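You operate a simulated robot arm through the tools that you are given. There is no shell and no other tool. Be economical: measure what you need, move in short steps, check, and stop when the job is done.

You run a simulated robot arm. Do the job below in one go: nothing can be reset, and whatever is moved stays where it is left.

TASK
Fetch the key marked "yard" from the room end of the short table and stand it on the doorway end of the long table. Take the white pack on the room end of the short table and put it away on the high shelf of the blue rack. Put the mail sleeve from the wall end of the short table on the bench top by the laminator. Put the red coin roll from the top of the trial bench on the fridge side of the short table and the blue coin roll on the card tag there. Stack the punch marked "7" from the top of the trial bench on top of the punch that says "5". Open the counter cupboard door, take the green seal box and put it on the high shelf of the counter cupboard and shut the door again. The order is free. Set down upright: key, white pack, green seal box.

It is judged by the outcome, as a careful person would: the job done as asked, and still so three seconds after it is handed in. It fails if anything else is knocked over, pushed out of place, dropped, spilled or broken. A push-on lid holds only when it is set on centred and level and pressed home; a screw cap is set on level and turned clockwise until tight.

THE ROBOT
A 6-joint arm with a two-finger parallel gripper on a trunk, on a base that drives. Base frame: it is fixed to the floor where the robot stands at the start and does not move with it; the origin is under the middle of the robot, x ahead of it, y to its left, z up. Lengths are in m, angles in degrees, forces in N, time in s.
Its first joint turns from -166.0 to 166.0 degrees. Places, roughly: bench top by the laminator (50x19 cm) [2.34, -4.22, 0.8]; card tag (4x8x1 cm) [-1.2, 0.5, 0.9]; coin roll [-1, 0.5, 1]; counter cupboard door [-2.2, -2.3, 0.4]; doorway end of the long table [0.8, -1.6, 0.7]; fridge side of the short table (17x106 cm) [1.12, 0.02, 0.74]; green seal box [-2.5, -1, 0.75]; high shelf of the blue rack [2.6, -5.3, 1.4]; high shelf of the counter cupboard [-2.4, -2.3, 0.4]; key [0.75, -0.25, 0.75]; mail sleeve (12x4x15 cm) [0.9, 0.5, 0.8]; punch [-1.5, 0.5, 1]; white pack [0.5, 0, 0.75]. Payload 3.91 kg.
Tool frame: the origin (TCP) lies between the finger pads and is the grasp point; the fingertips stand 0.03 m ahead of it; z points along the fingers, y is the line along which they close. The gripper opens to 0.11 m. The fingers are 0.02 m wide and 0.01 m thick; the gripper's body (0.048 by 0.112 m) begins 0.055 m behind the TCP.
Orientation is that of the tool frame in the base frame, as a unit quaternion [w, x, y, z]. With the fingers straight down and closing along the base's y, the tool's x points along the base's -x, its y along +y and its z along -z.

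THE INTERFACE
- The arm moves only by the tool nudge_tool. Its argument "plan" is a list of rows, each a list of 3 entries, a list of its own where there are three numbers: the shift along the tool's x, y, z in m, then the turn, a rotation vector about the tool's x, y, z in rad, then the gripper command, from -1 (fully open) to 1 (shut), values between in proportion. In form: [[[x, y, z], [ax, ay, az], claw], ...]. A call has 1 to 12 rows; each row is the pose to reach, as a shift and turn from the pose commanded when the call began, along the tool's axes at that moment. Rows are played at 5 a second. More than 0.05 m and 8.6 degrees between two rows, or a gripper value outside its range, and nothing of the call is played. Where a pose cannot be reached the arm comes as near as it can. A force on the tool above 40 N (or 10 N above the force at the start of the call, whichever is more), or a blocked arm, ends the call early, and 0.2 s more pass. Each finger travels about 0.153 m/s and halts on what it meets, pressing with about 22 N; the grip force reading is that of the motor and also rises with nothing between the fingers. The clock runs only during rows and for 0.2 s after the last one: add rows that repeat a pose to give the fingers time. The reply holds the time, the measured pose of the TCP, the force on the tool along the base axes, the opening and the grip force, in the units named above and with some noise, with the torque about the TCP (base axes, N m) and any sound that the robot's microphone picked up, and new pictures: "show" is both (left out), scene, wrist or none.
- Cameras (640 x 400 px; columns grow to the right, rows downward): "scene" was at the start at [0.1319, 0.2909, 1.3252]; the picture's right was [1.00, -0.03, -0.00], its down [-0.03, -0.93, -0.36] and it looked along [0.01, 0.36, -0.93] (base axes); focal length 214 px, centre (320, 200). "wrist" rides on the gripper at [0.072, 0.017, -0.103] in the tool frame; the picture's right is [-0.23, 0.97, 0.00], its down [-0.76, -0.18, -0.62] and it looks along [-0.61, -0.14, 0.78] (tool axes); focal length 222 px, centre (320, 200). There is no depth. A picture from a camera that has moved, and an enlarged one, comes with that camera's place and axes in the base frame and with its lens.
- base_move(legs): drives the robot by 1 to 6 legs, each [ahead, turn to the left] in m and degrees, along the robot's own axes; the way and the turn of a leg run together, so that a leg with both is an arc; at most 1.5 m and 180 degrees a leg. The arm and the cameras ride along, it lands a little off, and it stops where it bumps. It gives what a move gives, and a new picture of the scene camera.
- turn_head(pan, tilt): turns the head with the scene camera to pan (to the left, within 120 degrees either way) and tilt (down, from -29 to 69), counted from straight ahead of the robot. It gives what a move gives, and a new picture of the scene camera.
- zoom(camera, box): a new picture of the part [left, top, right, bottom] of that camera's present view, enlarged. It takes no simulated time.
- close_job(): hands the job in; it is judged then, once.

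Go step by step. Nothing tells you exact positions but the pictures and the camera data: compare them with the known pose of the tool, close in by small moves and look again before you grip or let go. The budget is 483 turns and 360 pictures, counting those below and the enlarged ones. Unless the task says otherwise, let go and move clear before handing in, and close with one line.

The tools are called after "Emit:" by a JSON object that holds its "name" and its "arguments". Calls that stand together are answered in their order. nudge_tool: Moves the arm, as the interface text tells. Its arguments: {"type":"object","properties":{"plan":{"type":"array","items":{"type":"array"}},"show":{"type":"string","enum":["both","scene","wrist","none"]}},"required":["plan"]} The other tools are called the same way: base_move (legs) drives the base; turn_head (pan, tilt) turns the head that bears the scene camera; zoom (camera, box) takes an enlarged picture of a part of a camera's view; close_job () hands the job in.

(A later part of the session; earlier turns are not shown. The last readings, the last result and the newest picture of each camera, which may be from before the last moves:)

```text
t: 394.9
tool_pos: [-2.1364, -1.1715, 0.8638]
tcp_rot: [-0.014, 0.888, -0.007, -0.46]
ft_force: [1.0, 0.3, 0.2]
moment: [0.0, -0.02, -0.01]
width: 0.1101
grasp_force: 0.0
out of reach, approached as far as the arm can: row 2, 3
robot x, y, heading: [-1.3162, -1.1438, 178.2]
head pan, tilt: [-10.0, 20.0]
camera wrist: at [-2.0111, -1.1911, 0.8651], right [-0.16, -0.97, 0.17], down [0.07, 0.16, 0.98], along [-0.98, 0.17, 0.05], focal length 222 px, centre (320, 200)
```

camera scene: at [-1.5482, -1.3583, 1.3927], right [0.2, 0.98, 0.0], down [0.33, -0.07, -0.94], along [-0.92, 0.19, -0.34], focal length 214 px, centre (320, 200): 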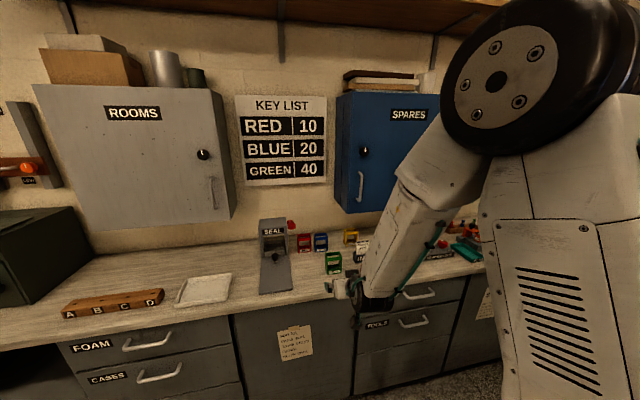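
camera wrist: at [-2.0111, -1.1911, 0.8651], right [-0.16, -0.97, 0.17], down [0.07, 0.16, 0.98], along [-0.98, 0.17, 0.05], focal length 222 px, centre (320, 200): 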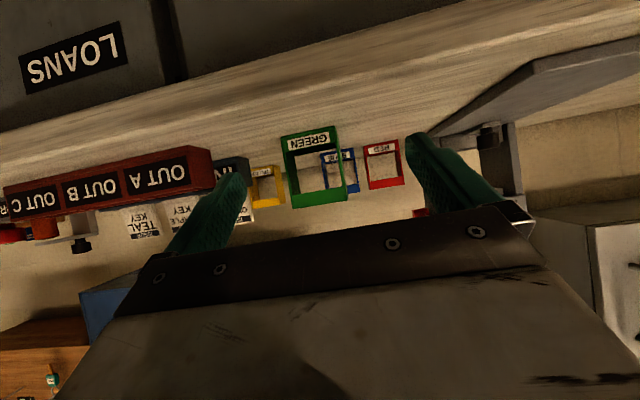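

The 35° pitch is too flat for the wrist here. I'll go back to 45° (which worked on the handle) and re-approach.

Emit:
{"name": "nudge_tool", "arguments": {"plan": [[[-0.038, -0.009, 0.006], [0, 0.09, 0], -1], [[-0.077, -0.018, 0.012], [0, 0.175, 0], -1]], "show": "wrist"}}

```text
t: 395.5
tool_pos: [-2.1886, -1.1528, 0.9206]
tcp_rot: [-0.007, 0.924, -0.006, -0.381]
ft_force: [-0.6, -0.1, -0.1]
moment: [-0.02, 0.03, 0.0]
width: 0.1101
grasp_force: 0.0
robot x, y, heading: [-1.3214, -1.1476, 177.9]
head pan, tilt: [-10.0, 20.0]
camera wrist: at [-2.0654, -1.1704, 0.944], right [-0.18, -0.97, 0.15], down [-0.1, 0.17, 0.98], along [-0.98, 0.16, -0.13], focal length 222 px, centre (320, 200)
```

wrist: 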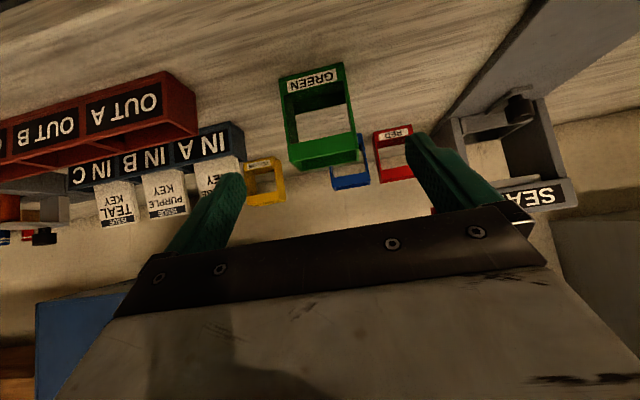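

Emit:
{"name": "nudge_tool", "arguments": {"plan": [[[0, 0, 0.04], [0, 0, 0], -1], [[0, 0, 0.08], [0, 0, 0], -1], [[-0.004, 0, 0.118], [0, 0, 0], -1]], "show": "wrist"}}

Emit:
{"name": "zoom", "arguments": {"camera": "scene", "box": [290, 210, 410, 290]}}

```text
t: 396.3
tool_pos: [-2.2777, -1.1492, 0.8388]
tcp_rot: [-0.008, 0.924, -0.005, -0.382]
ft_force: [-0.2, -0.5, 0.5]
moment: [0.01, -0.01, -0.01]
width: 0.1098
grasp_force: 0.0
robot x, y, heading: [-1.3187, -1.1463, 178.2]
head pan, tilt: [-10.0, 20.0]
camera wrist: at [-2.1536, -1.1677, 0.862], right [-0.18, -0.97, 0.15], down [-0.1, 0.17, 0.98], along [-0.98, 0.16, -0.12], focal length 222 px, centre (320, 200)
```

wrist: 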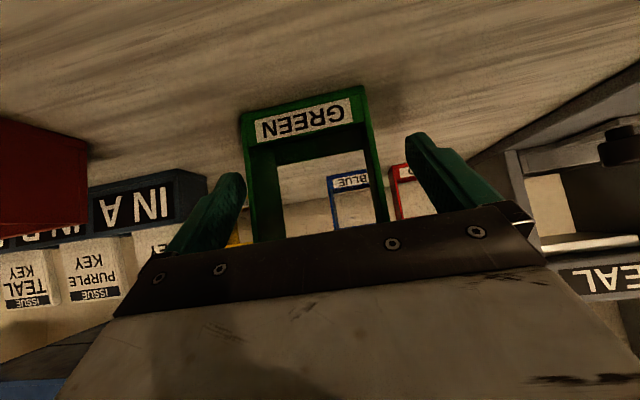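

```text
5.00 times, centred on (350, 250) of scene
camera zoom: at [-1.5477, -1.3584, 1.3928], right [0.2, 0.98, 0.0], down [0.33, -0.07, -0.94], along [-0.92, 0.19, -0.34], focal length 1072 px, centre (170, -50)
```

zoom: 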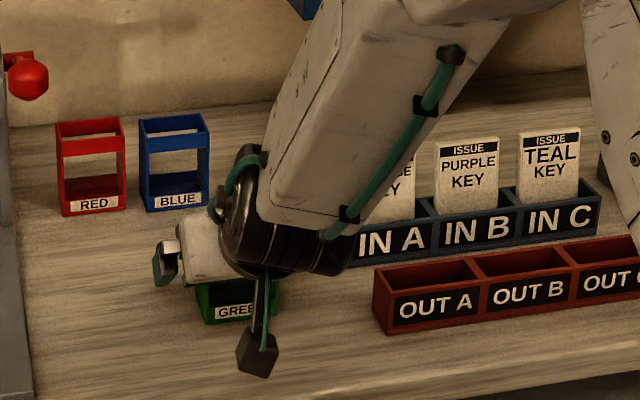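

Emit:
{"name": "nudge_tool", "arguments": {"plan": [[[0, 0, 0], [0, 0, 0], -0.4], [[0, 0, 0], [0, 0, 0], 0.0], [[0, 0, 0], [0, 0, 0], 0.3], [[0, 0, 0], [0, 0, 0], 0.3]], "show": "wrist"}}

```text
t: 397.3
tool_pos: [-2.2768, -1.1499, 0.8408]
tcp_rot: [-0.009, 0.924, -0.006, -0.382]
ft_force: [-1.0, -0.2, 2.4]
moment: [-0.07, 0.03, -0.05]
width: 0.0616
grasp_force: 21.9
robot x, y, heading: [-1.3195, -1.1471, 178.4]
head pan, tilt: [-10.0, 20.0]
camera wrist: at [-2.1536, -1.1675, 0.8617], right [-0.18, -0.97, 0.15], down [-0.1, 0.17, 0.98], along [-0.98, 0.16, -0.12], focal length 222 px, centre (320, 200)
```

wrist: 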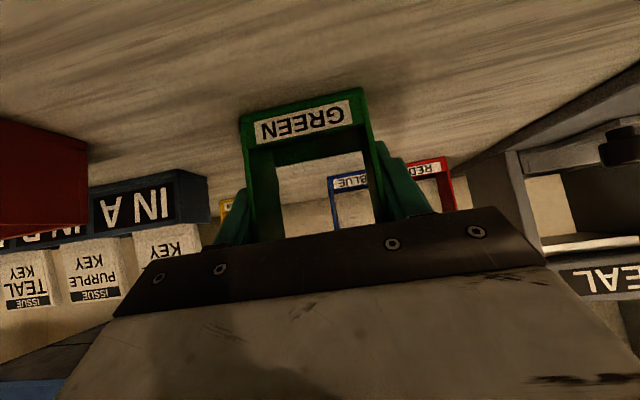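

The box is gripped by its sides. I'll lift it up and toward the robot.

Emit:
{"name": "nudge_tool", "arguments": {"plan": [[[-0.02, 0, -0.02], [0, 0, 0], 0.3], [[-0.05, 0, -0.05], [0, 0, 0], 0.3], [[-0.08, 0, -0.08], [0, 0, 0], 0.3], [[-0.1, 0, -0.11], [0, 0, 0], 0.3], [[-0.12, 0, -0.15], [0, 0, 0], 0.3], [[-0.13, 0, -0.19], [0, 0, 0], 0.3], [[-0.13, 0, -0.23], [0, 0, 0], 0.3]], "show": "scene"}}

```text
t: 398.9
tool_pos: [-2.2088, -1.1562, 1.0947]
tcp_rot: [-0.007, 0.924, -0.005, -0.381]
ft_force: [-0.6, -0.1, -1.7]
moment: [0.01, 0.0, 0.0]
width: 0.0613
grasp_force: 22.4
robot x, y, heading: [-1.3193, -1.149, 178.2]
head pan, tilt: [-10.0, 20.0]
camera scene: at [-1.5488, -1.3583, 1.3926], right [0.2, 0.98, 0.0], down [0.34, -0.07, -0.94], along [-0.92, 0.19, -0.34], focal length 214 px, centre (320, 200)
```

scene: 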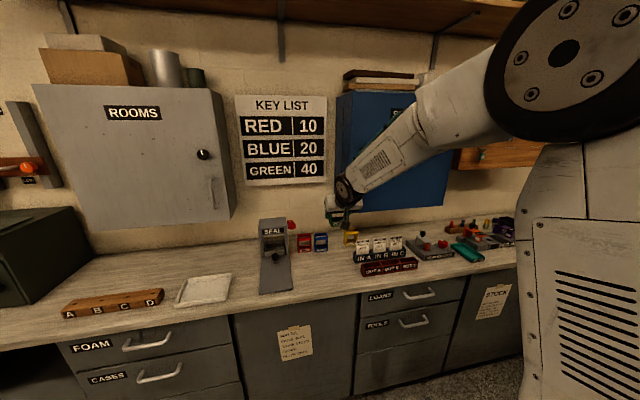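

Emit:
{"name": "base_move", "arguments": {"legs": [[-0.15, 0], [0, 91.5], [0.97, 0], [0, -90]]}}

Emit:
{"name": "turn_head", "arguments": {"pan": 5, "tilt": 40}}

```text
t: 412.7
tool_pos: [-2.0947, -2.0774, 1.0943]
tcp_rot: [-0.02, 0.924, -0.033, -0.38]
ft_force: [-0.8, 0.2, 0.5]
moment: [0.01, 0.02, -0.02]
width: 0.0612
grasp_force: 21.7
robot x, y, heading: [-1.2114, -2.1234, 174.8]
head pan, tilt: [-10.0, 20.0]
camera scene: at [-1.4491, -2.3206, 1.3927], right [0.26, 0.96, 0.0], down [0.33, -0.09, -0.94], along [-0.91, 0.25, -0.34], focal length 214 px, centre (320, 200)
```

scene: 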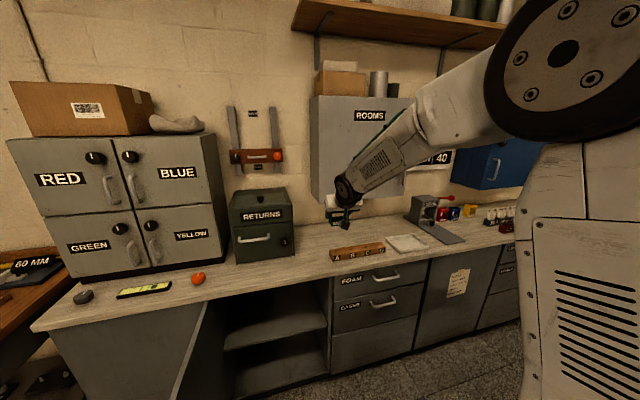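

```text
t: 413.6
tool_pos: [-2.0945, -2.0788, 1.0959]
tcp_rot: [-0.02, 0.924, -0.033, -0.38]
ft_force: [0.4, -0.8, 0.5]
moment: [0.02, 0.0, 0.01]
width: 0.0614
grasp_force: 22.1
robot x, y, heading: [-1.2087, -2.1234, 174.6]
head pan, tilt: [5.0, 40.0]
camera scene: at [-1.4443, -2.3447, 1.3614], right [0.01, 1.0, 0.0], down [0.64, 0.0, -0.77], along [-0.77, 0.0, -0.64], focal length 214 px, centre (320, 200)
```

scene: 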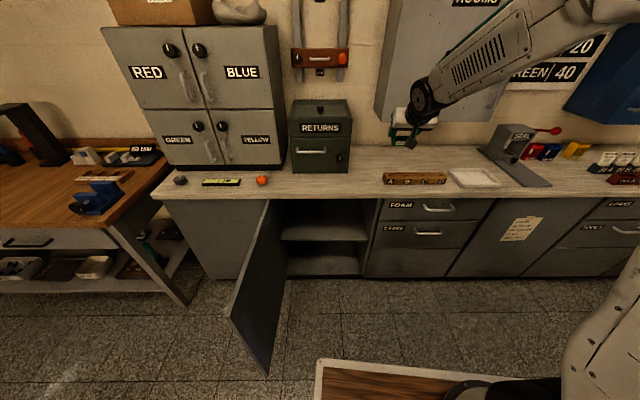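

Emit:
{"name": "zoom", "arguments": {"camera": "scene", "box": [220, 180, 400, 300]}}

```text
3.33 times, centred on (310, 240) of scene
camera zoom: at [-1.4443, -2.3447, 1.3614], right [0.01, 1.0, 0.0], down [0.64, 0.0, -0.77], along [-0.77, 0.0, -0.64], focal length 715 px, centre (353, 67)
```

zoom: 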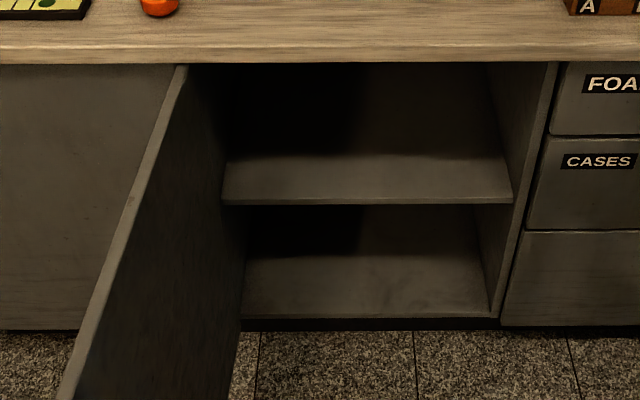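

The shelf top is at about z=0.42, with its front edge near x=-2.235. I'll square the base to the counter and lower the box in front of it before driving in.

Emit:
{"name": "base_move", "arguments": {"legs": [[0, 5.4]]}}

Emit:
{"name": "nudge_tool", "arguments": {"plan": [[[0.02, 0.02, -0.02], [0, 0, 0], 0.3], [[0.055, 0.04, 0.01], [0, 0, 0], 0.3], [[0.09, 0.05, 0.04], [0, 0, 0], 0.3], [[0.12, 0.06, 0.07], [0, 0, 0], 0.3], [[0.15, 0.07, 0.1], [0, 0, 0], 0.3], [[0.18, 0.08, 0.13], [0, 0, 0], 0.3], [[0.21, 0.09, 0.16], [0, 0, 0], 0.3]], "show": "scene"}}

```text
t: 414.5
tool_pos: [-2.0965, -2.1637, 1.0958]
tcp_rot: [-0.002, 0.924, 0.01, -0.381]
ft_force: [0.1, 0.7, -0.4]
moment: [-0.01, 0.02, 0.03]
width: 0.0614
grasp_force: 22.5
robot x, y, heading: [-1.2086, -2.1225, -180.1]
head pan, tilt: [5.0, 40.0]
camera scene: at [-1.4218, -2.3666, 1.3613], right [-0.09, 1.0, 0.0], down [0.64, 0.06, -0.77], along [-0.76, -0.07, -0.64], focal length 214 px, centre (320, 200)
```

scene: 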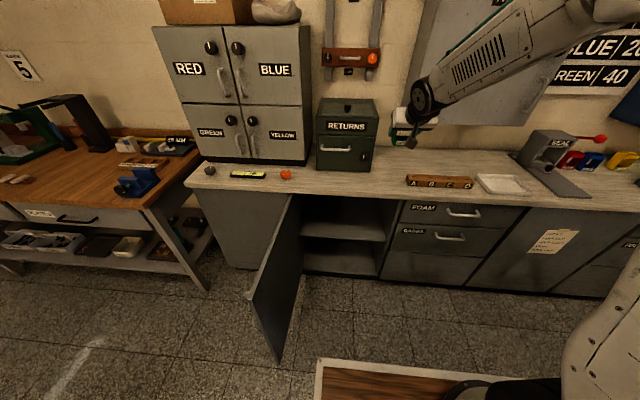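

```text
refused: row 2 steps farther than a row can; nothing moved
```

Emit:
{"name": "nudge_tool", "arguments": {"plan": [[[0.02, 0.02, -0.02], [0, 0, 0], 0.3], [[0.05, 0.03, 0.0], [0, 0, 0], 0.3], [[0.08, 0.04, 0.03], [0, 0, 0], 0.3], [[0.11, 0.05, 0.06], [0, 0, 0], 0.3], [[0.14, 0.06, 0.09], [0, 0, 0], 0.3], [[0.17, 0.07, 0.12], [0, 0, 0], 0.3], [[0.2, 0.08, 0.15], [0, 0, 0], 0.3], [[0.23, 0.09, 0.18], [0, 0, 0], 0.3], [[0.26, 0.1, 0.21], [0, 0, 0], 0.3], [[0.29, 0.11, 0.24], [0, 0, 0], 0.3], [[0.32, 0.12, 0.27], [0, 0, 0], 0.3], [[0.35, 0.13, 0.3], [0, 0, 0], 0.3]], "show": "scene"}}

```text
t: 417.1
tool_pos: [-2.0567, -2.2886, 0.6334]
tcp_rot: [-0.005, 0.924, 0.011, -0.381]
ft_force: [-1.1, -0.1, -0.1]
moment: [0.0, -0.01, -0.04]
width: 0.0617
grasp_force: 21.9
robot x, y, heading: [-1.2068, -2.1217, -179.7]
head pan, tilt: [5.0, 40.0]
camera scene: at [-1.4216, -2.3665, 1.3613], right [-0.09, 1.0, 0.0], down [0.64, 0.06, -0.77], along [-0.76, -0.07, -0.64], focal length 214 px, centre (320, 200)
```

scene: 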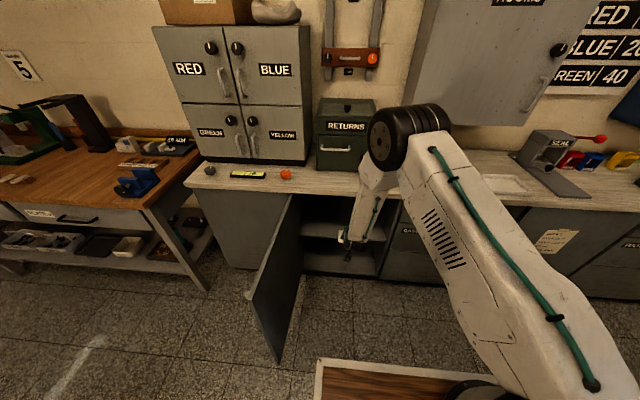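

The forearm is too vertical if I drive in. Instead I'll back up slightly and extend the arm, which slopes the forearm away from the counter edge.

Emit:
{"name": "base_move", "arguments": {"legs": [[-0.05, 0]]}}

Emit:
{"name": "nudge_tool", "arguments": {"plan": [[[0.01, 0, 0.04], [0, 0, 0], 0.3], [[0.04, 0, 0.07], [0, 0, 0], 0.3], [[0.07, 0, 0.1], [0, 0, 0], 0.3]], "show": "both"}}

```text
t: 418.0
tool_pos: [-2.0054, -2.2885, 0.6333]
tcp_rot: [-0.004, 0.925, 0.012, -0.38]
ft_force: [-1.1, -1.5, 0.4]
moment: [-0.01, 0.03, 0.01]
width: 0.0615
grasp_force: 21.8
robot x, y, heading: [-1.1554, -2.1228, -179.7]
head pan, tilt: [5.0, 40.0]
camera scene: at [-1.372, -2.3665, 1.3613], right [-0.09, 1.0, 0.0], down [0.64, 0.06, -0.77], along [-0.76, -0.07, -0.64], focal length 214 px, centre (320, 200)
```

scene: 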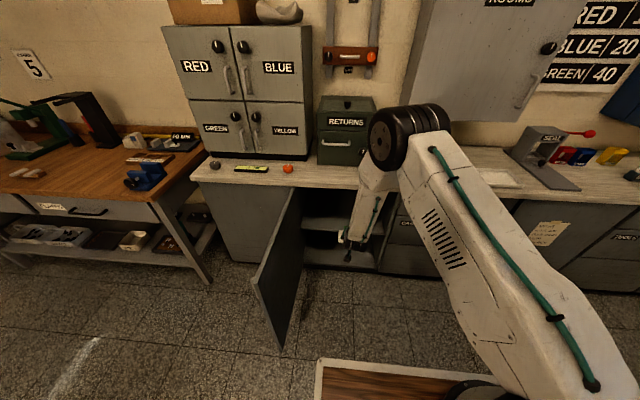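

```text
t: 418.8
tool_pos: [-2.0301, -2.2888, 0.5158]
tcp_rot: [-0.01, 0.925, 0.012, -0.38]
ft_force: [-0.1, -0.1, -0.2]
moment: [0.02, 0.02, -0.02]
width: 0.0619
grasp_force: 22.0
out of reach, approached as far as the arm can: row 3
robot x, y, heading: [-1.1568, -2.124, -179.7]
head pan, tilt: [5.0, 40.0]
camera scene: at [-1.3718, -2.3664, 1.3613], right [-0.09, 1.0, 0.0], down [0.64, 0.06, -0.77], along [-0.76, -0.07, -0.64], focal length 214 px, centre (320, 200)
camera wrist: at [-1.9064, -2.3038, 0.5379], right [-0.15, -0.98, 0.13], down [-0.11, 0.15, 0.98], along [-0.98, 0.13, -0.13], focal length 222 px, centre (320, 200)
```

scene: 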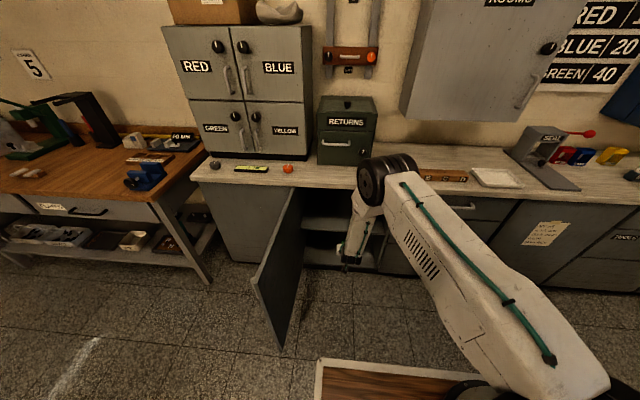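
wrist: 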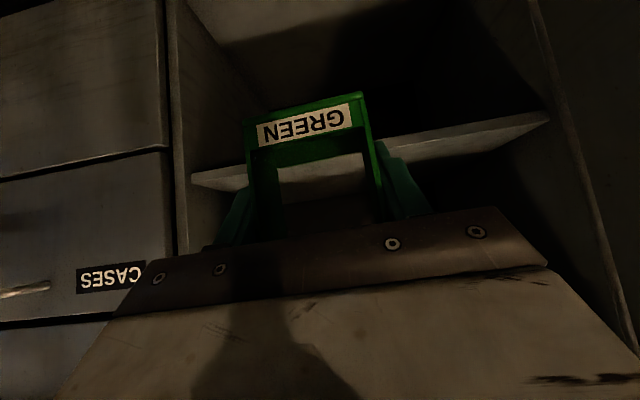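

From both views the shelf front is at x≈-2.198, with its top at z≈0.465. I'll raise to clear it and move in.

Emit:
{"name": "nudge_tool", "arguments": {"plan": [[[-0.02, 0, -0.02], [0, 0, 0], 0.3], [[-0.03, 0, -0.01], [0, 0, 0], 0.3], [[-0.058, 0, 0.018], [0, 0, 0], 0.3], [[-0.087, 0, 0.047], [0, 0, 0], 0.3]], "show": "both"}}

```text
t: 419.8
tool_pos: [-2.1261, -2.2942, 0.5414]
tcp_rot: [-0.004, 0.925, 0.012, -0.381]
ft_force: [0.3, -0.2, -0.7]
moment: [0.0, 0.01, -0.01]
width: 0.0615
grasp_force: 21.9
robot x, y, heading: [-1.154, -2.1216, -179.7]
head pan, tilt: [5.0, 40.0]
camera scene: at [-1.3718, -2.3665, 1.3613], right [-0.09, 1.0, 0.0], down [0.64, 0.06, -0.77], along [-0.76, -0.07, -0.64], focal length 214 px, centre (320, 200)
camera wrist: at [-2.0026, -2.3078, 0.5636], right [-0.14, -0.98, 0.14], down [-0.11, 0.16, 0.98], along [-0.98, 0.13, -0.13], focal length 222 px, centre (320, 200)
```

scene: 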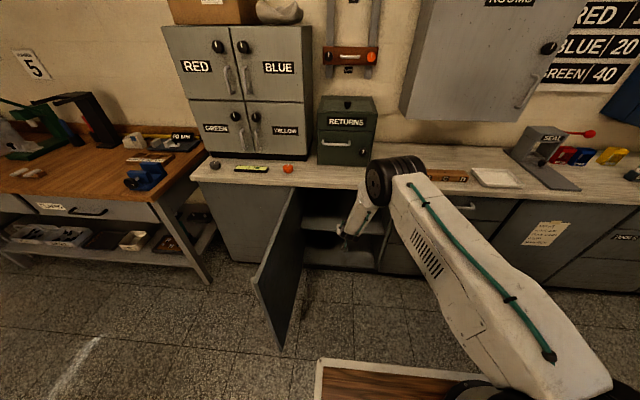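
wrist: 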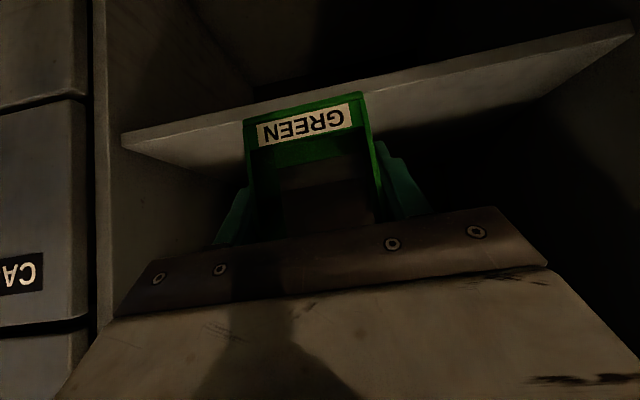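

Emit:
{"name": "zoom", "arguments": {"camera": "scene", "box": [290, 140, 470, 290]}}

```text
2.67 times, centred on (380, 215) of scene
camera zoom: at [-1.3718, -2.3665, 1.3613], right [-0.09, 1.0, 0.0], down [0.64, 0.06, -0.77], along [-0.76, -0.07, -0.64], focal length 572 px, centre (160, 160)
```

zoom: 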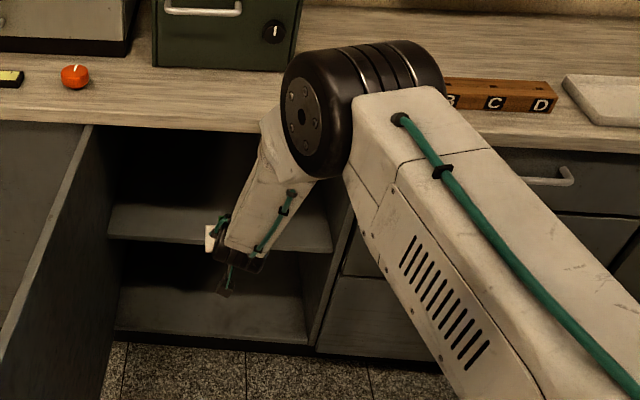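

Emit:
{"name": "nudge_tool", "arguments": {"plan": [[[-0.021, 0, 0.021], [0, 0, 0], 0.3], [[-0.042, 0, 0.042], [0, 0, 0], 0.3], [[-0.06, 0, 0.06], [0, 0, 0], 0.3]], "show": "wrist"}}

Emit:
{"name": "zoom", "arguments": {"camera": "scene", "box": [290, 140, 470, 290]}}

```text
t: 420.6
tool_pos: [-2.2125, -2.2945, 0.5399]
tcp_rot: [-0.004, 0.925, 0.011, -0.38]
ft_force: [0.1, 0.9, 0.0]
moment: [0.01, -0.02, 0.0]
width: 0.0615
grasp_force: 22.0
robot x, y, heading: [-1.1591, -2.1218, -179.6]
head pan, tilt: [5.0, 40.0]
camera wrist: at [-2.0873, -2.3089, 0.5617], right [-0.14, -0.98, 0.14], down [-0.11, 0.16, 0.98], along [-0.98, 0.13, -0.13], focal length 222 px, centre (320, 200)
```

wrist: 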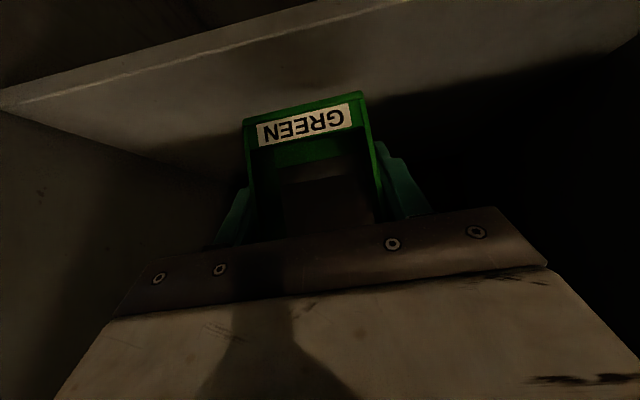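

```text
2.67 times, centred on (380, 215) of scene
camera zoom: at [-1.372, -2.3665, 1.3613], right [-0.09, 1.0, 0.0], down [0.64, 0.06, -0.77], along [-0.76, -0.07, -0.64], focal length 572 px, centre (160, 160)
```

zoom: 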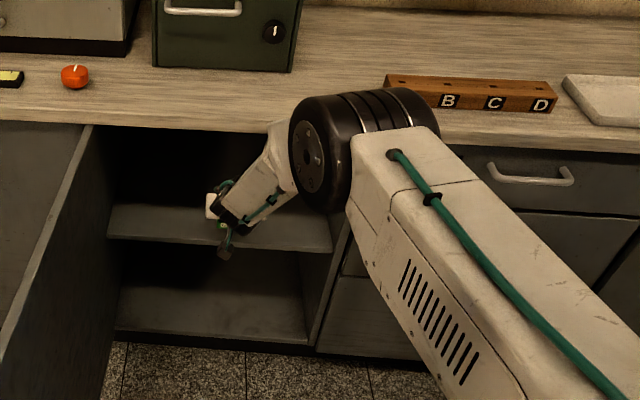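

Emit:
{"name": "nudge_tool", "arguments": {"plan": [[[-0.018, 0, 0.018], [0, 0, 0], 0.3], [[-0.036, 0, 0.036], [0, 0, 0], 0.3], [[-0.029, 0, 0.043], [0, 0, 0], 0.3]], "show": "wrist"}}

Emit:
{"name": "nudge_tool", "arguments": {"plan": [[[0.002, 0, 0.002], [0, 0, 0], 0.3], [[0.0042, 0, 0.0042], [0, 0, 0], 0.3]], "show": "none"}}

```text
t: 421.4
tool_pos: [-2.2639, -2.2953, 0.5317]
tcp_rot: [-0.005, 0.924, 0.01, -0.381]
ft_force: [-0.2, -0.1, -0.7]
moment: [-0.01, 0.01, 0.02]
width: 0.0615
grasp_force: 22.6
robot x, y, heading: [-1.1537, -2.1258, -179.6]
head pan, tilt: [5.0, 40.0]
camera wrist: at [-2.1397, -2.3094, 0.5537], right [-0.14, -0.98, 0.14], down [-0.1, 0.16, 0.98], along [-0.98, 0.12, -0.13], focal length 222 px, centre (320, 200)
```

wrist: 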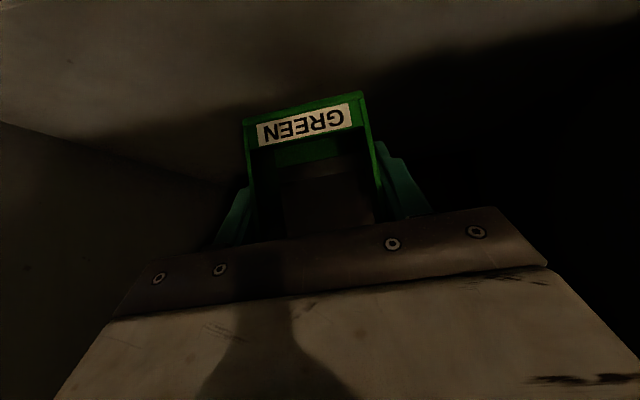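

```text
t: 422.0
tool_pos: [-2.2629, -2.2951, 0.5256]
tcp_rot: [-0.004, 0.925, 0.012, -0.38]
ft_force: [0.1, -0.2, -0.7]
moment: [0.01, 0.02, 0.01]
width: 0.0616
grasp_force: 22.3
robot x, y, heading: [-1.1583, -2.1214, -179.5]
head pan, tilt: [5.0, 40.0]
```

Descending in small steps until contact.

Emit:
{"name": "nudge_tool", "arguments": {"plan": [[[0.002, 0, 0.002], [0, 0, 0], 0.3], [[0.0042, 0, 0.0042], [0, 0, 0], 0.3]], "show": "none"}}

Emit:
{"name": "nudge_tool", "arguments": {"plan": [[[0.0014, 0, 0.0014], [0, 0, 0], 0.3], [[0.0028, 0, 0.0028], [0, 0, 0], 0.3]], "show": "none"}}

Emit:
{"name": "nudge_tool", "arguments": {"plan": [[[0.0014, 0, 0.0014], [0, 0, 0], 0.3], [[0.0021, 0, 0.0021], [0, 0, 0], 0.3]], "show": "none"}}

```text
t: 422.6
tool_pos: [-2.2623, -2.2946, 0.5193]
tcp_rot: [-0.004, 0.925, 0.011, -0.38]
ft_force: [-0.3, 0.5, 0.1]
moment: [0.02, -0.02, 0.01]
width: 0.0616
grasp_force: 22.3
robot x, y, heading: [-1.1604, -2.1249, -179.6]
head pan, tilt: [5.0, 40.0]
```

```text
t: 423.2
tool_pos: [-2.2623, -2.2941, 0.5168]
tcp_rot: [-0.004, 0.924, 0.012, -0.381]
ft_force: [0.6, 0.5, -0.5]
moment: [0.04, -0.02, -0.04]
width: 0.0615
grasp_force: 22.0
robot x, y, heading: [-1.1599, -2.1206, -179.6]
head pan, tilt: [5.0, 40.0]
```

```text
t: 423.8
tool_pos: [-2.2625, -2.2952, 0.5117]
tcp_rot: [-0.004, 0.925, 0.012, -0.38]
ft_force: [-0.7, -0.8, -0.1]
moment: [0.0, 0.03, 0.0]
width: 0.0618
grasp_force: 22.3
robot x, y, heading: [-1.1582, -2.1221, -179.6]
head pan, tilt: [5.0, 40.0]
```

Emit:
{"name": "nudge_tool", "arguments": {"plan": [[[0.0014, 0, 0.0014], [0, 0, 0], 0.3], [[0.0028, 0, 0.0028], [0, 0, 0], 0.3]], "show": "none"}}

Emit:
{"name": "nudge_tool", "arguments": {"plan": [[[0.0014, 0, 0.0014], [0, 0, 0], 0.3], [[0.0021, 0, 0.0021], [0, 0, 0], 0.3]], "show": "wrist"}}

```text
t: 424.4
tool_pos: [-2.2625, -2.2945, 0.5091]
tcp_rot: [-0.004, 0.924, 0.012, -0.382]
ft_force: [-0.7, 0.3, -0.2]
moment: [0.01, 0.03, -0.01]
width: 0.0614
grasp_force: 21.9
robot x, y, heading: [-1.1591, -2.1248, -179.8]
head pan, tilt: [5.0, 40.0]
```

```text
t: 425.0
tool_pos: [-2.2622, -2.2953, 0.5053]
tcp_rot: [-0.004, 0.925, 0.012, -0.38]
ft_force: [0.1, 0.1, -0.6]
moment: [0.0, 0.01, 0.03]
width: 0.0614
grasp_force: 22.5
robot x, y, heading: [-1.1579, -2.1247, -179.7]
head pan, tilt: [5.0, 40.0]
camera wrist: at [-2.1377, -2.3088, 0.5279], right [-0.14, -0.98, 0.14], down [-0.11, 0.16, 0.98], along [-0.98, 0.13, -0.13], focal length 222 px, centre (320, 200)
```

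wrist: 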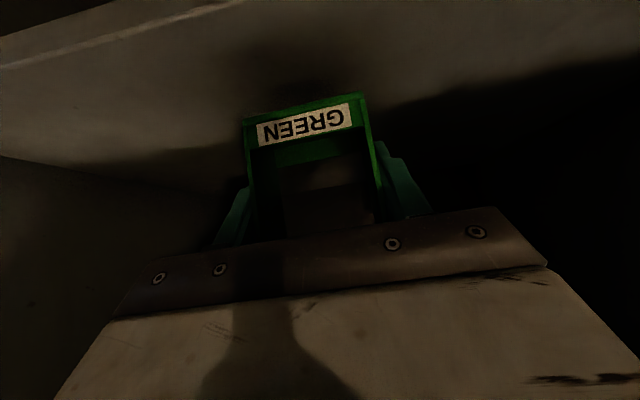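

Emit:
{"name": "nudge_tool", "arguments": {"plan": [[[0.0014, 0, 0.0014], [0, 0, 0], 0.3], [[0.0028, 0, 0.0028], [0, 0, 0], 0.3]], "show": "none"}}

Emit:
{"name": "nudge_tool", "arguments": {"plan": [[[0.0014, 0, 0.0014], [0, 0, 0], 0.3], [[0.0021, 0, 0.0021], [0, 0, 0], 0.3]], "show": "none"}}

Emit:
{"name": "nudge_tool", "arguments": {"plan": [[[0.0014, 0, 0.0014], [0, 0, 0], 0.3], [[0.0021, 0, 0.0021], [0, 0, 0], 0.3]], "show": "none"}}

```text
t: 425.6
tool_pos: [-2.2621, -2.2948, 0.5008]
tcp_rot: [-0.004, 0.925, 0.011, -0.38]
ft_force: [0.6, -0.5, 0.4]
moment: [0.01, 0.03, 0.0]
width: 0.0616
grasp_force: 22.3
robot x, y, heading: [-1.1574, -2.1214, -179.6]
head pan, tilt: [5.0, 40.0]
```

```text
t: 426.2
tool_pos: [-2.261, -2.2945, 0.4976]
tcp_rot: [-0.003, 0.925, 0.013, -0.38]
ft_force: [0.1, -0.6, -0.1]
moment: [-0.03, -0.01, 0.01]
width: 0.0615
grasp_force: 22.4
robot x, y, heading: [-1.1597, -2.1252, -179.8]
head pan, tilt: [5.0, 40.0]
```

```text
t: 426.8
tool_pos: [-2.2618, -2.2946, 0.4966]
tcp_rot: [-0.003, 0.924, 0.013, -0.381]
ft_force: [-0.4, 0.1, -0.2]
moment: [-0.01, -0.01, 0.02]
width: 0.0614
grasp_force: 22.3
robot x, y, heading: [-1.1596, -2.1198, -179.7]
head pan, tilt: [5.0, 40.0]
```

Emit:
{"name": "nudge_tool", "arguments": {"plan": [[[0.0014, 0, 0.0014], [0, 0, 0], 0.3], [[0.0028, 0, 0.0028], [0, 0, 0], 0.3]], "show": "wrist"}}

Emit:
{"name": "nudge_tool", "arguments": {"plan": [[[0.0014, 0, 0.0014], [0, 0, 0], 0.3], [[0.0021, 0, 0.0021], [0, 0, 0], 0.3]], "show": "none"}}

```text
t: 427.4
tool_pos: [-2.261, -2.2945, 0.491]
tcp_rot: [-0.004, 0.925, 0.011, -0.38]
ft_force: [-0.8, 0.7, -0.3]
moment: [0.0, 0.03, -0.02]
width: 0.0614
grasp_force: 21.9
robot x, y, heading: [-1.155, -2.1234, -179.7]
head pan, tilt: [5.0, 40.0]
camera wrist: at [-2.1379, -2.308, 0.5135], right [-0.14, -0.98, 0.14], down [-0.11, 0.16, 0.98], along [-0.98, 0.13, -0.13], focal length 222 px, centre (320, 200)
```

wrist: 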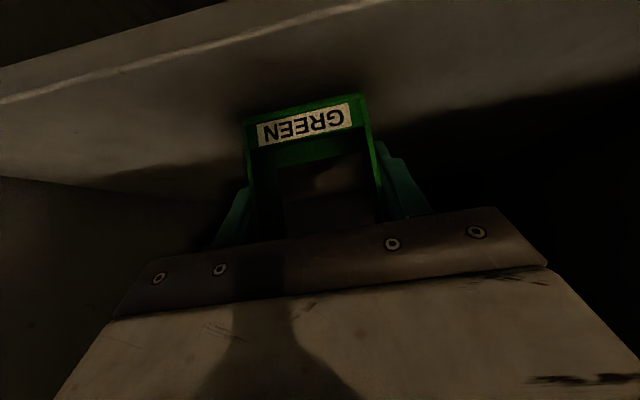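

```text
t: 428.0
tool_pos: [-2.2629, -2.2945, 0.4888]
tcp_rot: [-0.003, 0.925, 0.012, -0.381]
ft_force: [0.0, -0.5, -0.4]
moment: [-0.01, 0.02, -0.03]
width: 0.0617
grasp_force: 22.0
robot x, y, heading: [-1.1604, -2.1227, -179.7]
head pan, tilt: [5.0, 40.0]
```

Emit:
{"name": "nudge_tool", "arguments": {"plan": [[[0.0014, 0, 0.0014], [0, 0, 0], 0.3], [[0.0028, 0, 0.0028], [0, 0, 0], 0.3]], "show": "none"}}

Emit:
{"name": "nudge_tool", "arguments": {"plan": [[[0.0014, 0, 0.0014], [0, 0, 0], 0.3], [[0.0028, 0, 0.0028], [0, 0, 0], 0.3]], "show": "none"}}

Emit:
{"name": "nudge_tool", "arguments": {"plan": [[[0.0014, 0, 0.0014], [0, 0, 0], 0.3], [[0.0021, 0, 0.0021], [0, 0, 0], 0.3]], "show": "none"}}

```text
t: 428.6
tool_pos: [-2.2626, -2.2942, 0.4846]
tcp_rot: [-0.003, 0.925, 0.012, -0.381]
ft_force: [1.2, 0.5, 1.4]
moment: [-0.06, 0.0, 0.0]
width: 0.0617
grasp_force: 21.8
robot x, y, heading: [-1.1553, -2.1256, -179.7]
head pan, tilt: [5.0, 40.0]
```

```text
t: 429.2
tool_pos: [-2.2645, -2.2949, 0.484]
tcp_rot: [-0.004, 0.924, 0.011, -0.382]
ft_force: [-2.1, 1.5, 19.5]
moment: [-0.55, 0.02, -0.04]
width: 0.062
grasp_force: 21.8
robot x, y, heading: [-1.1544, -2.1219, -179.9]
head pan, tilt: [5.0, 40.0]
```

```text
t: 429.8
tool_pos: [-2.2621, -2.2943, 0.478]
tcp_rot: [-0.004, 0.924, 0.011, -0.382]
ft_force: [0.0, 2.9, 26.0]
moment: [-0.63, -0.17, 0.02]
width: 0.0616
grasp_force: 21.3
robot x, y, heading: [-1.1592, -2.1237, -179.8]
head pan, tilt: [5.0, 40.0]
```

Contact is made with the shelf at z≈0.433. I'll relieve the pressure and release.

Emit:
{"name": "nudge_tool", "arguments": {"plan": [[[-0.002, 0, -0.002], [0, 0, 0], 0.3], [[-0.002, 0, -0.002], [0, 0, 0], 0.0], [[-0.002, 0, -0.002], [0, 0, 0], -0.15], [[-0.002, 0, -0.002], [0, 0, 0], -0.3], [[-0.002, 0, -0.002], [0, 0, 0], -0.5], [[-0.002, 0, -0.002], [0, 0, 0], -0.5]], "show": "wrist"}}

```text
t: 431.2
tool_pos: [-2.2625, -2.2942, 0.4789]
tcp_rot: [-0.004, 0.925, 0.012, -0.381]
ft_force: [0.2, 0.1, -0.4]
moment: [-0.01, -0.01, 0.02]
width: 0.0827
grasp_force: 0.1
robot x, y, heading: [-1.1592, -2.1218, -179.6]
head pan, tilt: [5.0, 40.0]
camera wrist: at [-2.1383, -2.3076, 0.5025], right [-0.14, -0.98, 0.14], down [-0.11, 0.16, 0.98], along [-0.98, 0.13, -0.13], focal length 222 px, centre (320, 200)
```

wrist: 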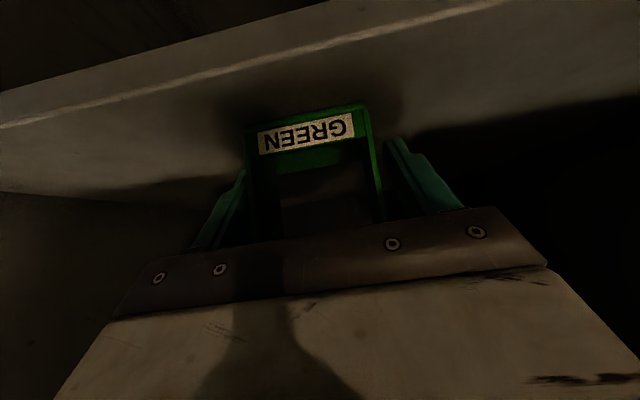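

The box stands about 3 cm behind the shelf edge. I'll back out straight with the base.

Emit:
{"name": "base_move", "arguments": {"legs": [[-0.25, 0]]}}

Emit:
{"name": "zoom", "arguments": {"camera": "wrist", "box": [160, 0, 480, 200]}}

```text
t: 433.0
tool_pos: [-2.0141, -2.2944, 0.4807]
tcp_rot: [-0.004, 0.925, 0.012, -0.38]
ft_force: [-0.4, 0.1, -0.1]
moment: [0.0, -0.01, -0.02]
width: 0.0826
grasp_force: 0.0
robot x, y, heading: [-0.9085, -2.1201, -179.9]
head pan, tilt: [5.0, 40.0]
camera scene: at [-1.1229, -2.3656, 1.3613], right [-0.09, 1.0, 0.0], down [0.64, 0.06, -0.77], along [-0.76, -0.07, -0.64], focal length 214 px, centre (320, 200)
```

scene: 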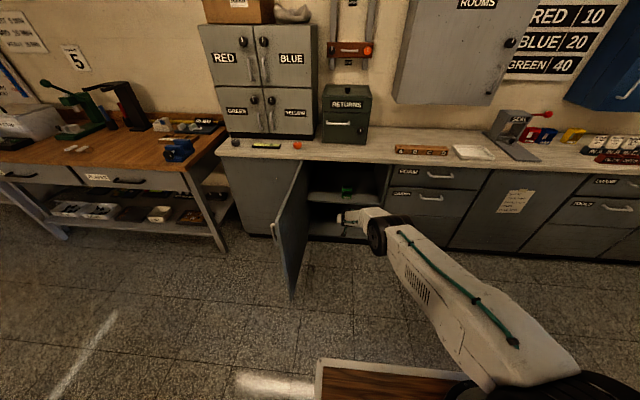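

```text
2.00 times, centred on (320, 100) of wrist
camera zoom: at [-1.8895, -2.3086, 0.5027], right [-0.14, -0.98, 0.14], down [-0.11, 0.16, 0.98], along [-0.98, 0.12, -0.13], focal length 444 px, centre (320, 400)
```

zoom: 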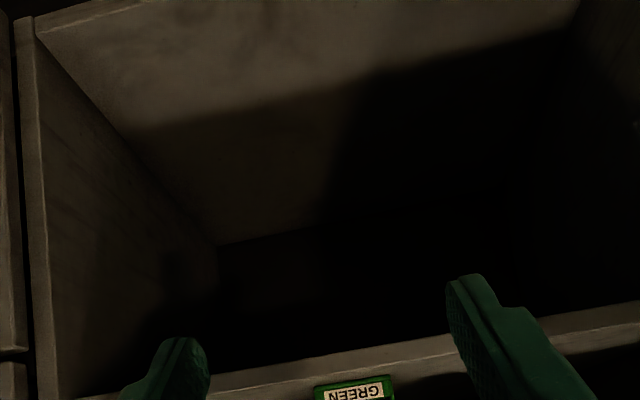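

Emit:
{"name": "zoom", "arguments": {"camera": "scene", "box": [260, 140, 420, 250]}}

Emit:
{"name": "nudge_tool", "arguments": {"plan": [[[-0.015, 0, -0.045], [0, 0, 0], 0], [[-0.045, 0, -0.075], [0, 0, 0], 1], [[-0.08, 0, -0.11], [0, 0, 0], 1], [[-0.115, 0, -0.145], [0, 0, 0], 1], [[-0.15, 0, -0.18], [0, 0, 0], 1], [[-0.185, 0, -0.215], [0, 0, 0], 1], [[-0.22, 0, -0.25], [0, 0, 0], 1], [[-0.255, 0, -0.285], [0, 0, 0], 1], [[-0.29, 0, -0.32], [0, 0, 0], 1], [[-0.32, 0, -0.35], [0, 0, 0], 1]], "show": "none"}}

```text
3.64 times, centred on (340, 195) of scene
camera zoom: at [-1.1229, -2.3656, 1.3613], right [-0.09, 1.0, 0.0], down [0.64, 0.06, -0.77], along [-0.76, -0.07, -0.64], focal length 780 px, centre (247, 218)
```

zoom: 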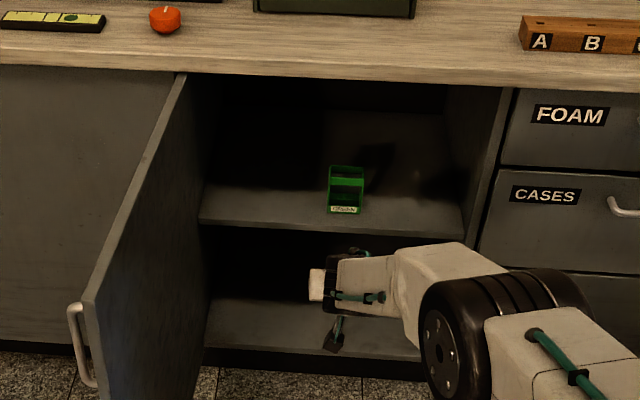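

```text
t: 435.2
tool_pos: [-1.9943, -2.3015, 0.9512]
tcp_rot: [-0.005, 0.925, 0.013, -0.38]
ft_force: [-0.2, 0.5, -0.9]
moment: [-0.01, 0.06, -0.03]
width: 0.0001
grasp_force: 22.3
robot x, y, heading: [-0.9103, -2.1191, -179.7]
head pan, tilt: [5.0, 40.0]
```

The green box stands well on the upper shelf. Next is shutting the door: I'll turn the tool down and reach over the door to its outer side.

Emit:
{"name": "nudge_tool", "arguments": {"plan": [[[0.02, 0, -0.03], [0, 0.13, 0], 1], [[0.04, 0, -0.06], [0, 0.26, 0], 1], [[0.06, 0, -0.09], [0, 0.39, 0], 1], [[0.08, 0, -0.11], [0, 0.52, 0], 1], [[0.1, 0, -0.13], [0, 0.65, 0], 1], [[0.12, 0, -0.15], [0, 0.785, 0], 1]], "show": "none"}}

Emit:
{"name": "base_move", "arguments": {"legs": [[0.2, 0]]}}

Emit:
{"name": "turn_head", "arguments": {"pan": 25, "tilt": 40}}

```text
t: 436.6
tool_pos: [-1.8027, -2.299, 0.9759]
tcp_rot: [-0.007, 1.0, 0.01, 0.002]
ft_force: [0.0, -0.3, 0.5]
moment: [0.01, -0.02, 0.02]
width: 0.0
grasp_force: 22.2
robot x, y, heading: [-0.9096, -2.1198, -179.6]
head pan, tilt: [5.0, 40.0]
```

```text
t: 438.2
tool_pos: [-2.001, -2.2934, 0.9756]
tcp_rot: [-0.008, 1.0, 0.008, 0.001]
ft_force: [-0.2, -0.7, 0.3]
moment: [-0.01, 0.02, -0.01]
width: 0.0
grasp_force: 21.4
robot x, y, heading: [-1.1038, -2.1209, -179.9]
head pan, tilt: [5.0, 40.0]
camera scene: at [-1.3203, -2.3652, 1.3613], right [-0.09, 1.0, 0.0], down [0.64, 0.06, -0.77], along [-0.76, -0.07, -0.64], focal length 214 px, centre (320, 200)
```

scene: 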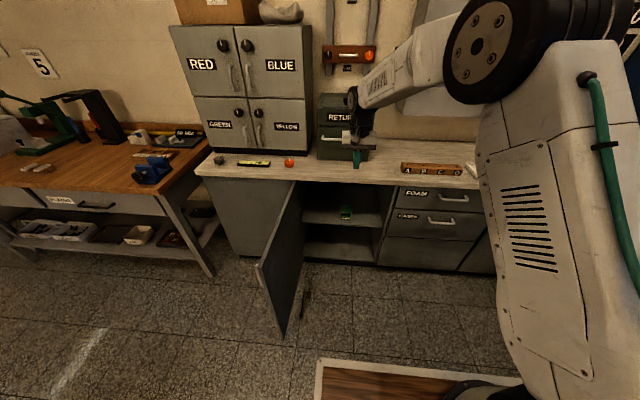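

```text
t: 439.0
tool_pos: [-2.0009, -2.2946, 0.976]
tcp_rot: [-0.008, 1.0, 0.008, 0.002]
ft_force: [-0.9, 0.4, 0.1]
moment: [-0.01, 0.0, 0.0]
width: 0.0
grasp_force: 21.9
robot x, y, heading: [-1.1032, -2.1195, -179.9]
head pan, tilt: [25.0, 40.0]
camera scene: at [-1.3126, -2.3936, 1.3613], right [-0.42, 0.91, 0.0], down [0.58, 0.27, -0.77], along [-0.69, -0.32, -0.64], focal length 214 px, centre (320, 200)
```

scene: 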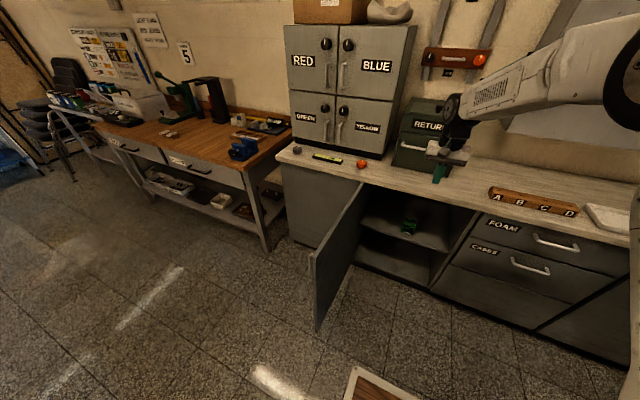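

Emit:
{"name": "nudge_tool", "arguments": {"plan": [[[0.022, 0.042, 0], [0, 0, 0], 1], [[0.044, 0.084, 0], [0, 0, 0], 1], [[0.067, 0.126, 0], [0, 0, 0], 1], [[0.089, 0.168, 0], [0, 0, 0], 1], [[0.111, 0.21, 0], [0, 0, 0], 1], [[0.133, 0.252, 0], [0, 0, 0], 1], [[0.156, 0.294, 0], [0, 0, 0], 1], [[0.178, 0.336, 0], [0, 0, 0], 1], [[0.2, 0.378, 0], [0, 0, 0], 1]], "show": "both"}}

```text
t: 441.0
tool_pos: [-1.794, -2.6731, 0.9746]
tcp_rot: [-0.008, 1.0, 0.008, 0.002]
ft_force: [-0.6, 0.3, -0.1]
moment: [-0.01, -0.01, -0.02]
width: 0.0001
grasp_force: 21.8
robot x, y, heading: [-1.1054, -2.1234, -179.9]
head pan, tilt: [25.0, 40.0]
camera scene: at [-1.3129, -2.3934, 1.3613], right [-0.42, 0.91, 0.0], down [0.58, 0.27, -0.77], along [-0.69, -0.32, -0.64], focal length 214 px, centre (320, 200)
camera wrist: at [-1.7213, -2.6896, 1.0781], right [-0.21, -0.98, -0.02], down [-0.77, 0.16, 0.62], along [-0.61, 0.15, -0.78], focal length 222 px, centre (320, 200)
```

scene: 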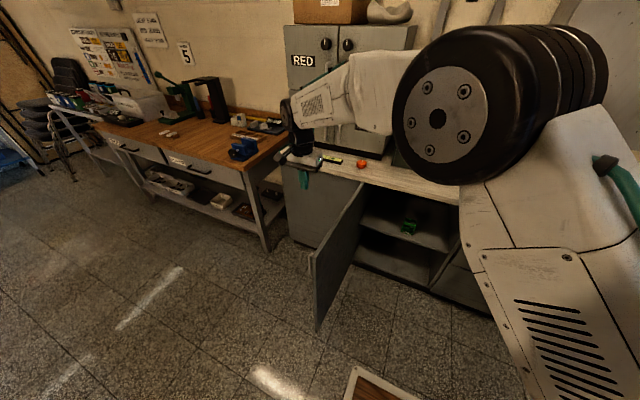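
wrist: 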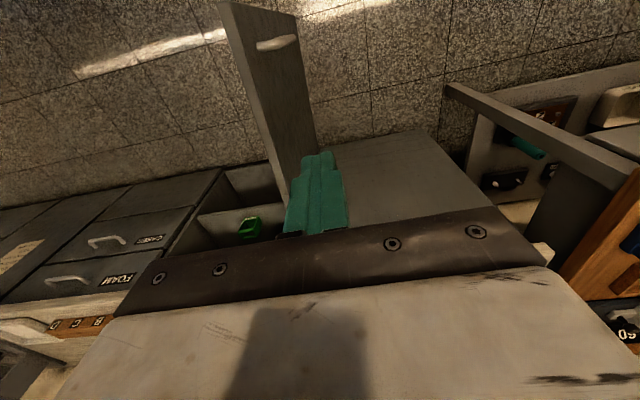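

Emit:
{"name": "nudge_tool", "arguments": {"plan": [[[0, 0.005, 0.045], [0, 0, 0], 1], [[0, 0.005, 0.09], [0, 0, 0], 1], [[0, 0.005, 0.135], [0, 0, 0], 1], [[0, 0.005, 0.18], [0, 0, 0], 1], [[0, 0.005, 0.225], [0, 0, 0], 1], [[0, 0.005, 0.26], [0, 0, 0], 1]], "show": "both"}}

```text
t: 442.4
tool_pos: [-1.7948, -2.6689, 0.7121]
tcp_rot: [-0.008, 1.0, 0.007, 0.001]
ft_force: [0.3, 0.4, 1.0]
moment: [0.01, 0.0, 0.0]
width: 0.0002
grasp_force: 22.0
robot x, y, heading: [-1.1053, -2.1218, -179.9]
head pan, tilt: [25.0, 40.0]
camera scene: at [-1.3124, -2.3936, 1.3613], right [-0.42, 0.91, 0.0], down [0.58, 0.27, -0.77], along [-0.69, -0.32, -0.64], focal length 214 px, centre (320, 200)
camera wrist: at [-1.7215, -2.6862, 0.8164], right [-0.21, -0.98, -0.02], down [-0.77, 0.16, 0.62], along [-0.61, 0.14, -0.78], focal length 222 px, centre (320, 200)
```

scene: 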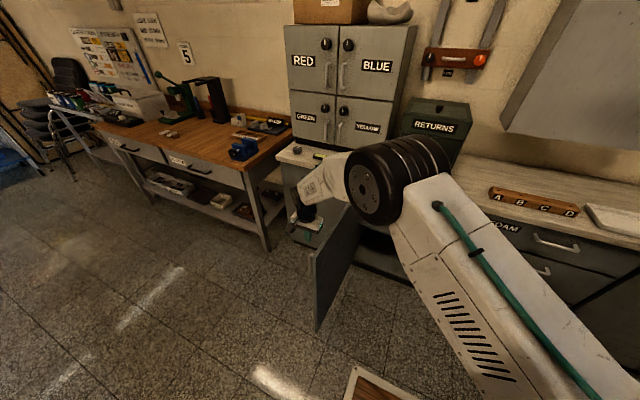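
wrist: 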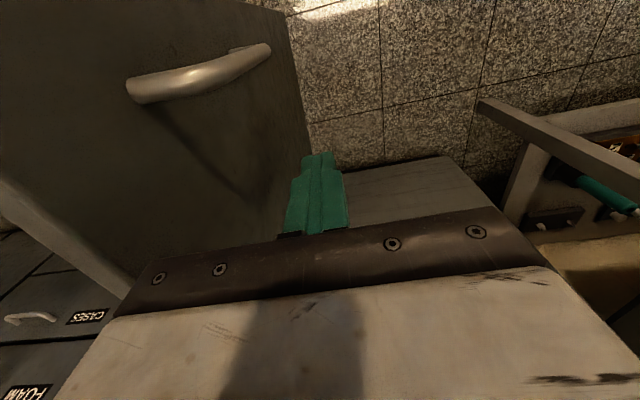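

Emit:
{"name": "nudge_tool", "arguments": {"plan": [[[0, -0.045, 0], [0, 0, 0], 1], [[-0.006, -0.09, 0], [0, 0, 0], 1], [[-0.009, -0.135, 0], [0, 0, 0], 1], [[-0.014, -0.175, 0], [0, 0, 0], 1], [[-0.02, -0.21, 0], [0, 0, 0], 1], [[-0.032, -0.242, 0], [0, 0, 0], 1], [[-0.046, -0.274, 0], [0, 0, 0], 1], [[-0.062, -0.302, 0], [0, 0, 0], 1], [[-0.08, -0.33, 0], [0, 0, 0], 1], [[-0.1, -0.357, 0], [0, 0, 0], 1], [[-0.124, -0.383, 0], [0, 0, 0], 1], [[-0.15, -0.405, 0], [0, 0, 0], 1]], "show": "scene"}}

```text
t: 445.0
tool_pos: [-1.9494, -2.2656, 0.7183]
tcp_rot: [-0.008, 1.0, 0.008, 0.002]
ft_force: [-0.1, -0.2, -0.5]
moment: [0.04, -0.01, 0.03]
width: 0.0
grasp_force: 21.9
robot x, y, heading: [-1.1064, -2.1196, -179.7]
head pan, tilt: [25.0, 40.0]
camera scene: at [-1.3124, -2.3939, 1.3613], right [-0.42, 0.91, 0.0], down [0.58, 0.27, -0.77], along [-0.69, -0.32, -0.64], focal length 214 px, centre (320, 200)
```

scene: 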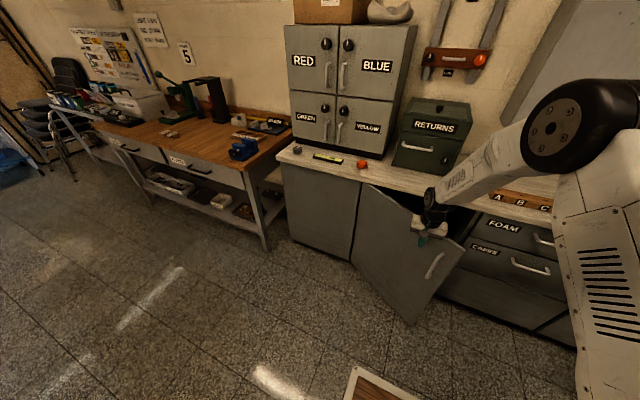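

Emit:
{"name": "nudge_tool", "arguments": {"plan": [[[-0.037, -0.015, 0], [0, 0, 0], 1], [[-0.074, -0.03, 0], [0, 0, 0], 1], [[-0.11, -0.04, 0], [0, 0, 0], 1], [[-0.143, -0.045, 0], [0, 0, 0], 1]], "show": "both"}}

```text
t: 446.0
tool_pos: [-2.0936, -2.2224, 0.7141]
tcp_rot: [-0.008, 1.0, 0.008, 0.002]
ft_force: [-0.3, -0.4, 1.2]
moment: [0.05, 0.03, 0.04]
width: 0.0
grasp_force: 22.1
robot x, y, heading: [-1.1073, -2.125, -180.0]
head pan, tilt: [25.0, 40.0]
camera scene: at [-1.3123, -2.3937, 1.3613], right [-0.42, 0.91, 0.0], down [0.58, 0.27, -0.77], along [-0.69, -0.32, -0.64], focal length 214 px, centre (320, 200)
camera wrist: at [-2.0214, -2.2386, 0.8185], right [-0.21, -0.98, -0.02], down [-0.77, 0.16, 0.62], along [-0.61, 0.14, -0.78], focal length 222 px, centre (320, 200)
```

scene: 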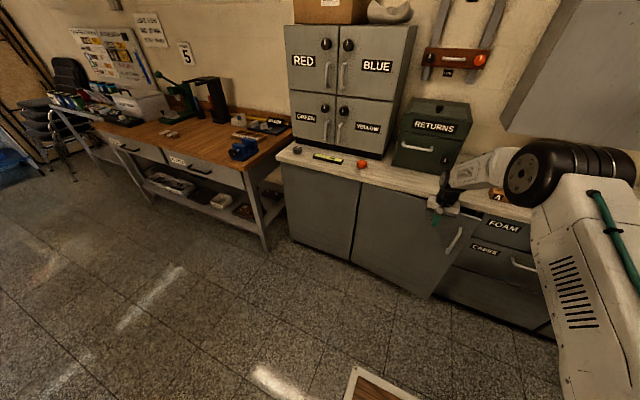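
wrist: 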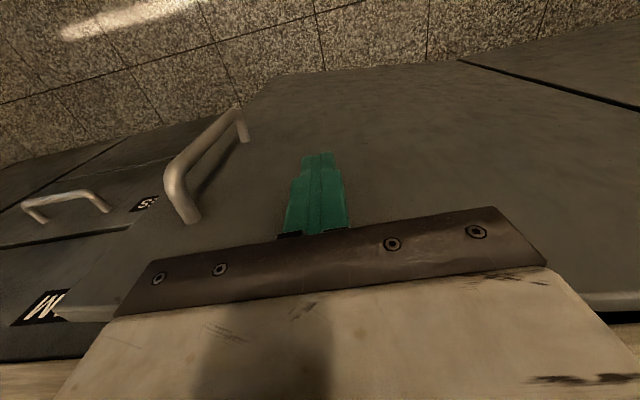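

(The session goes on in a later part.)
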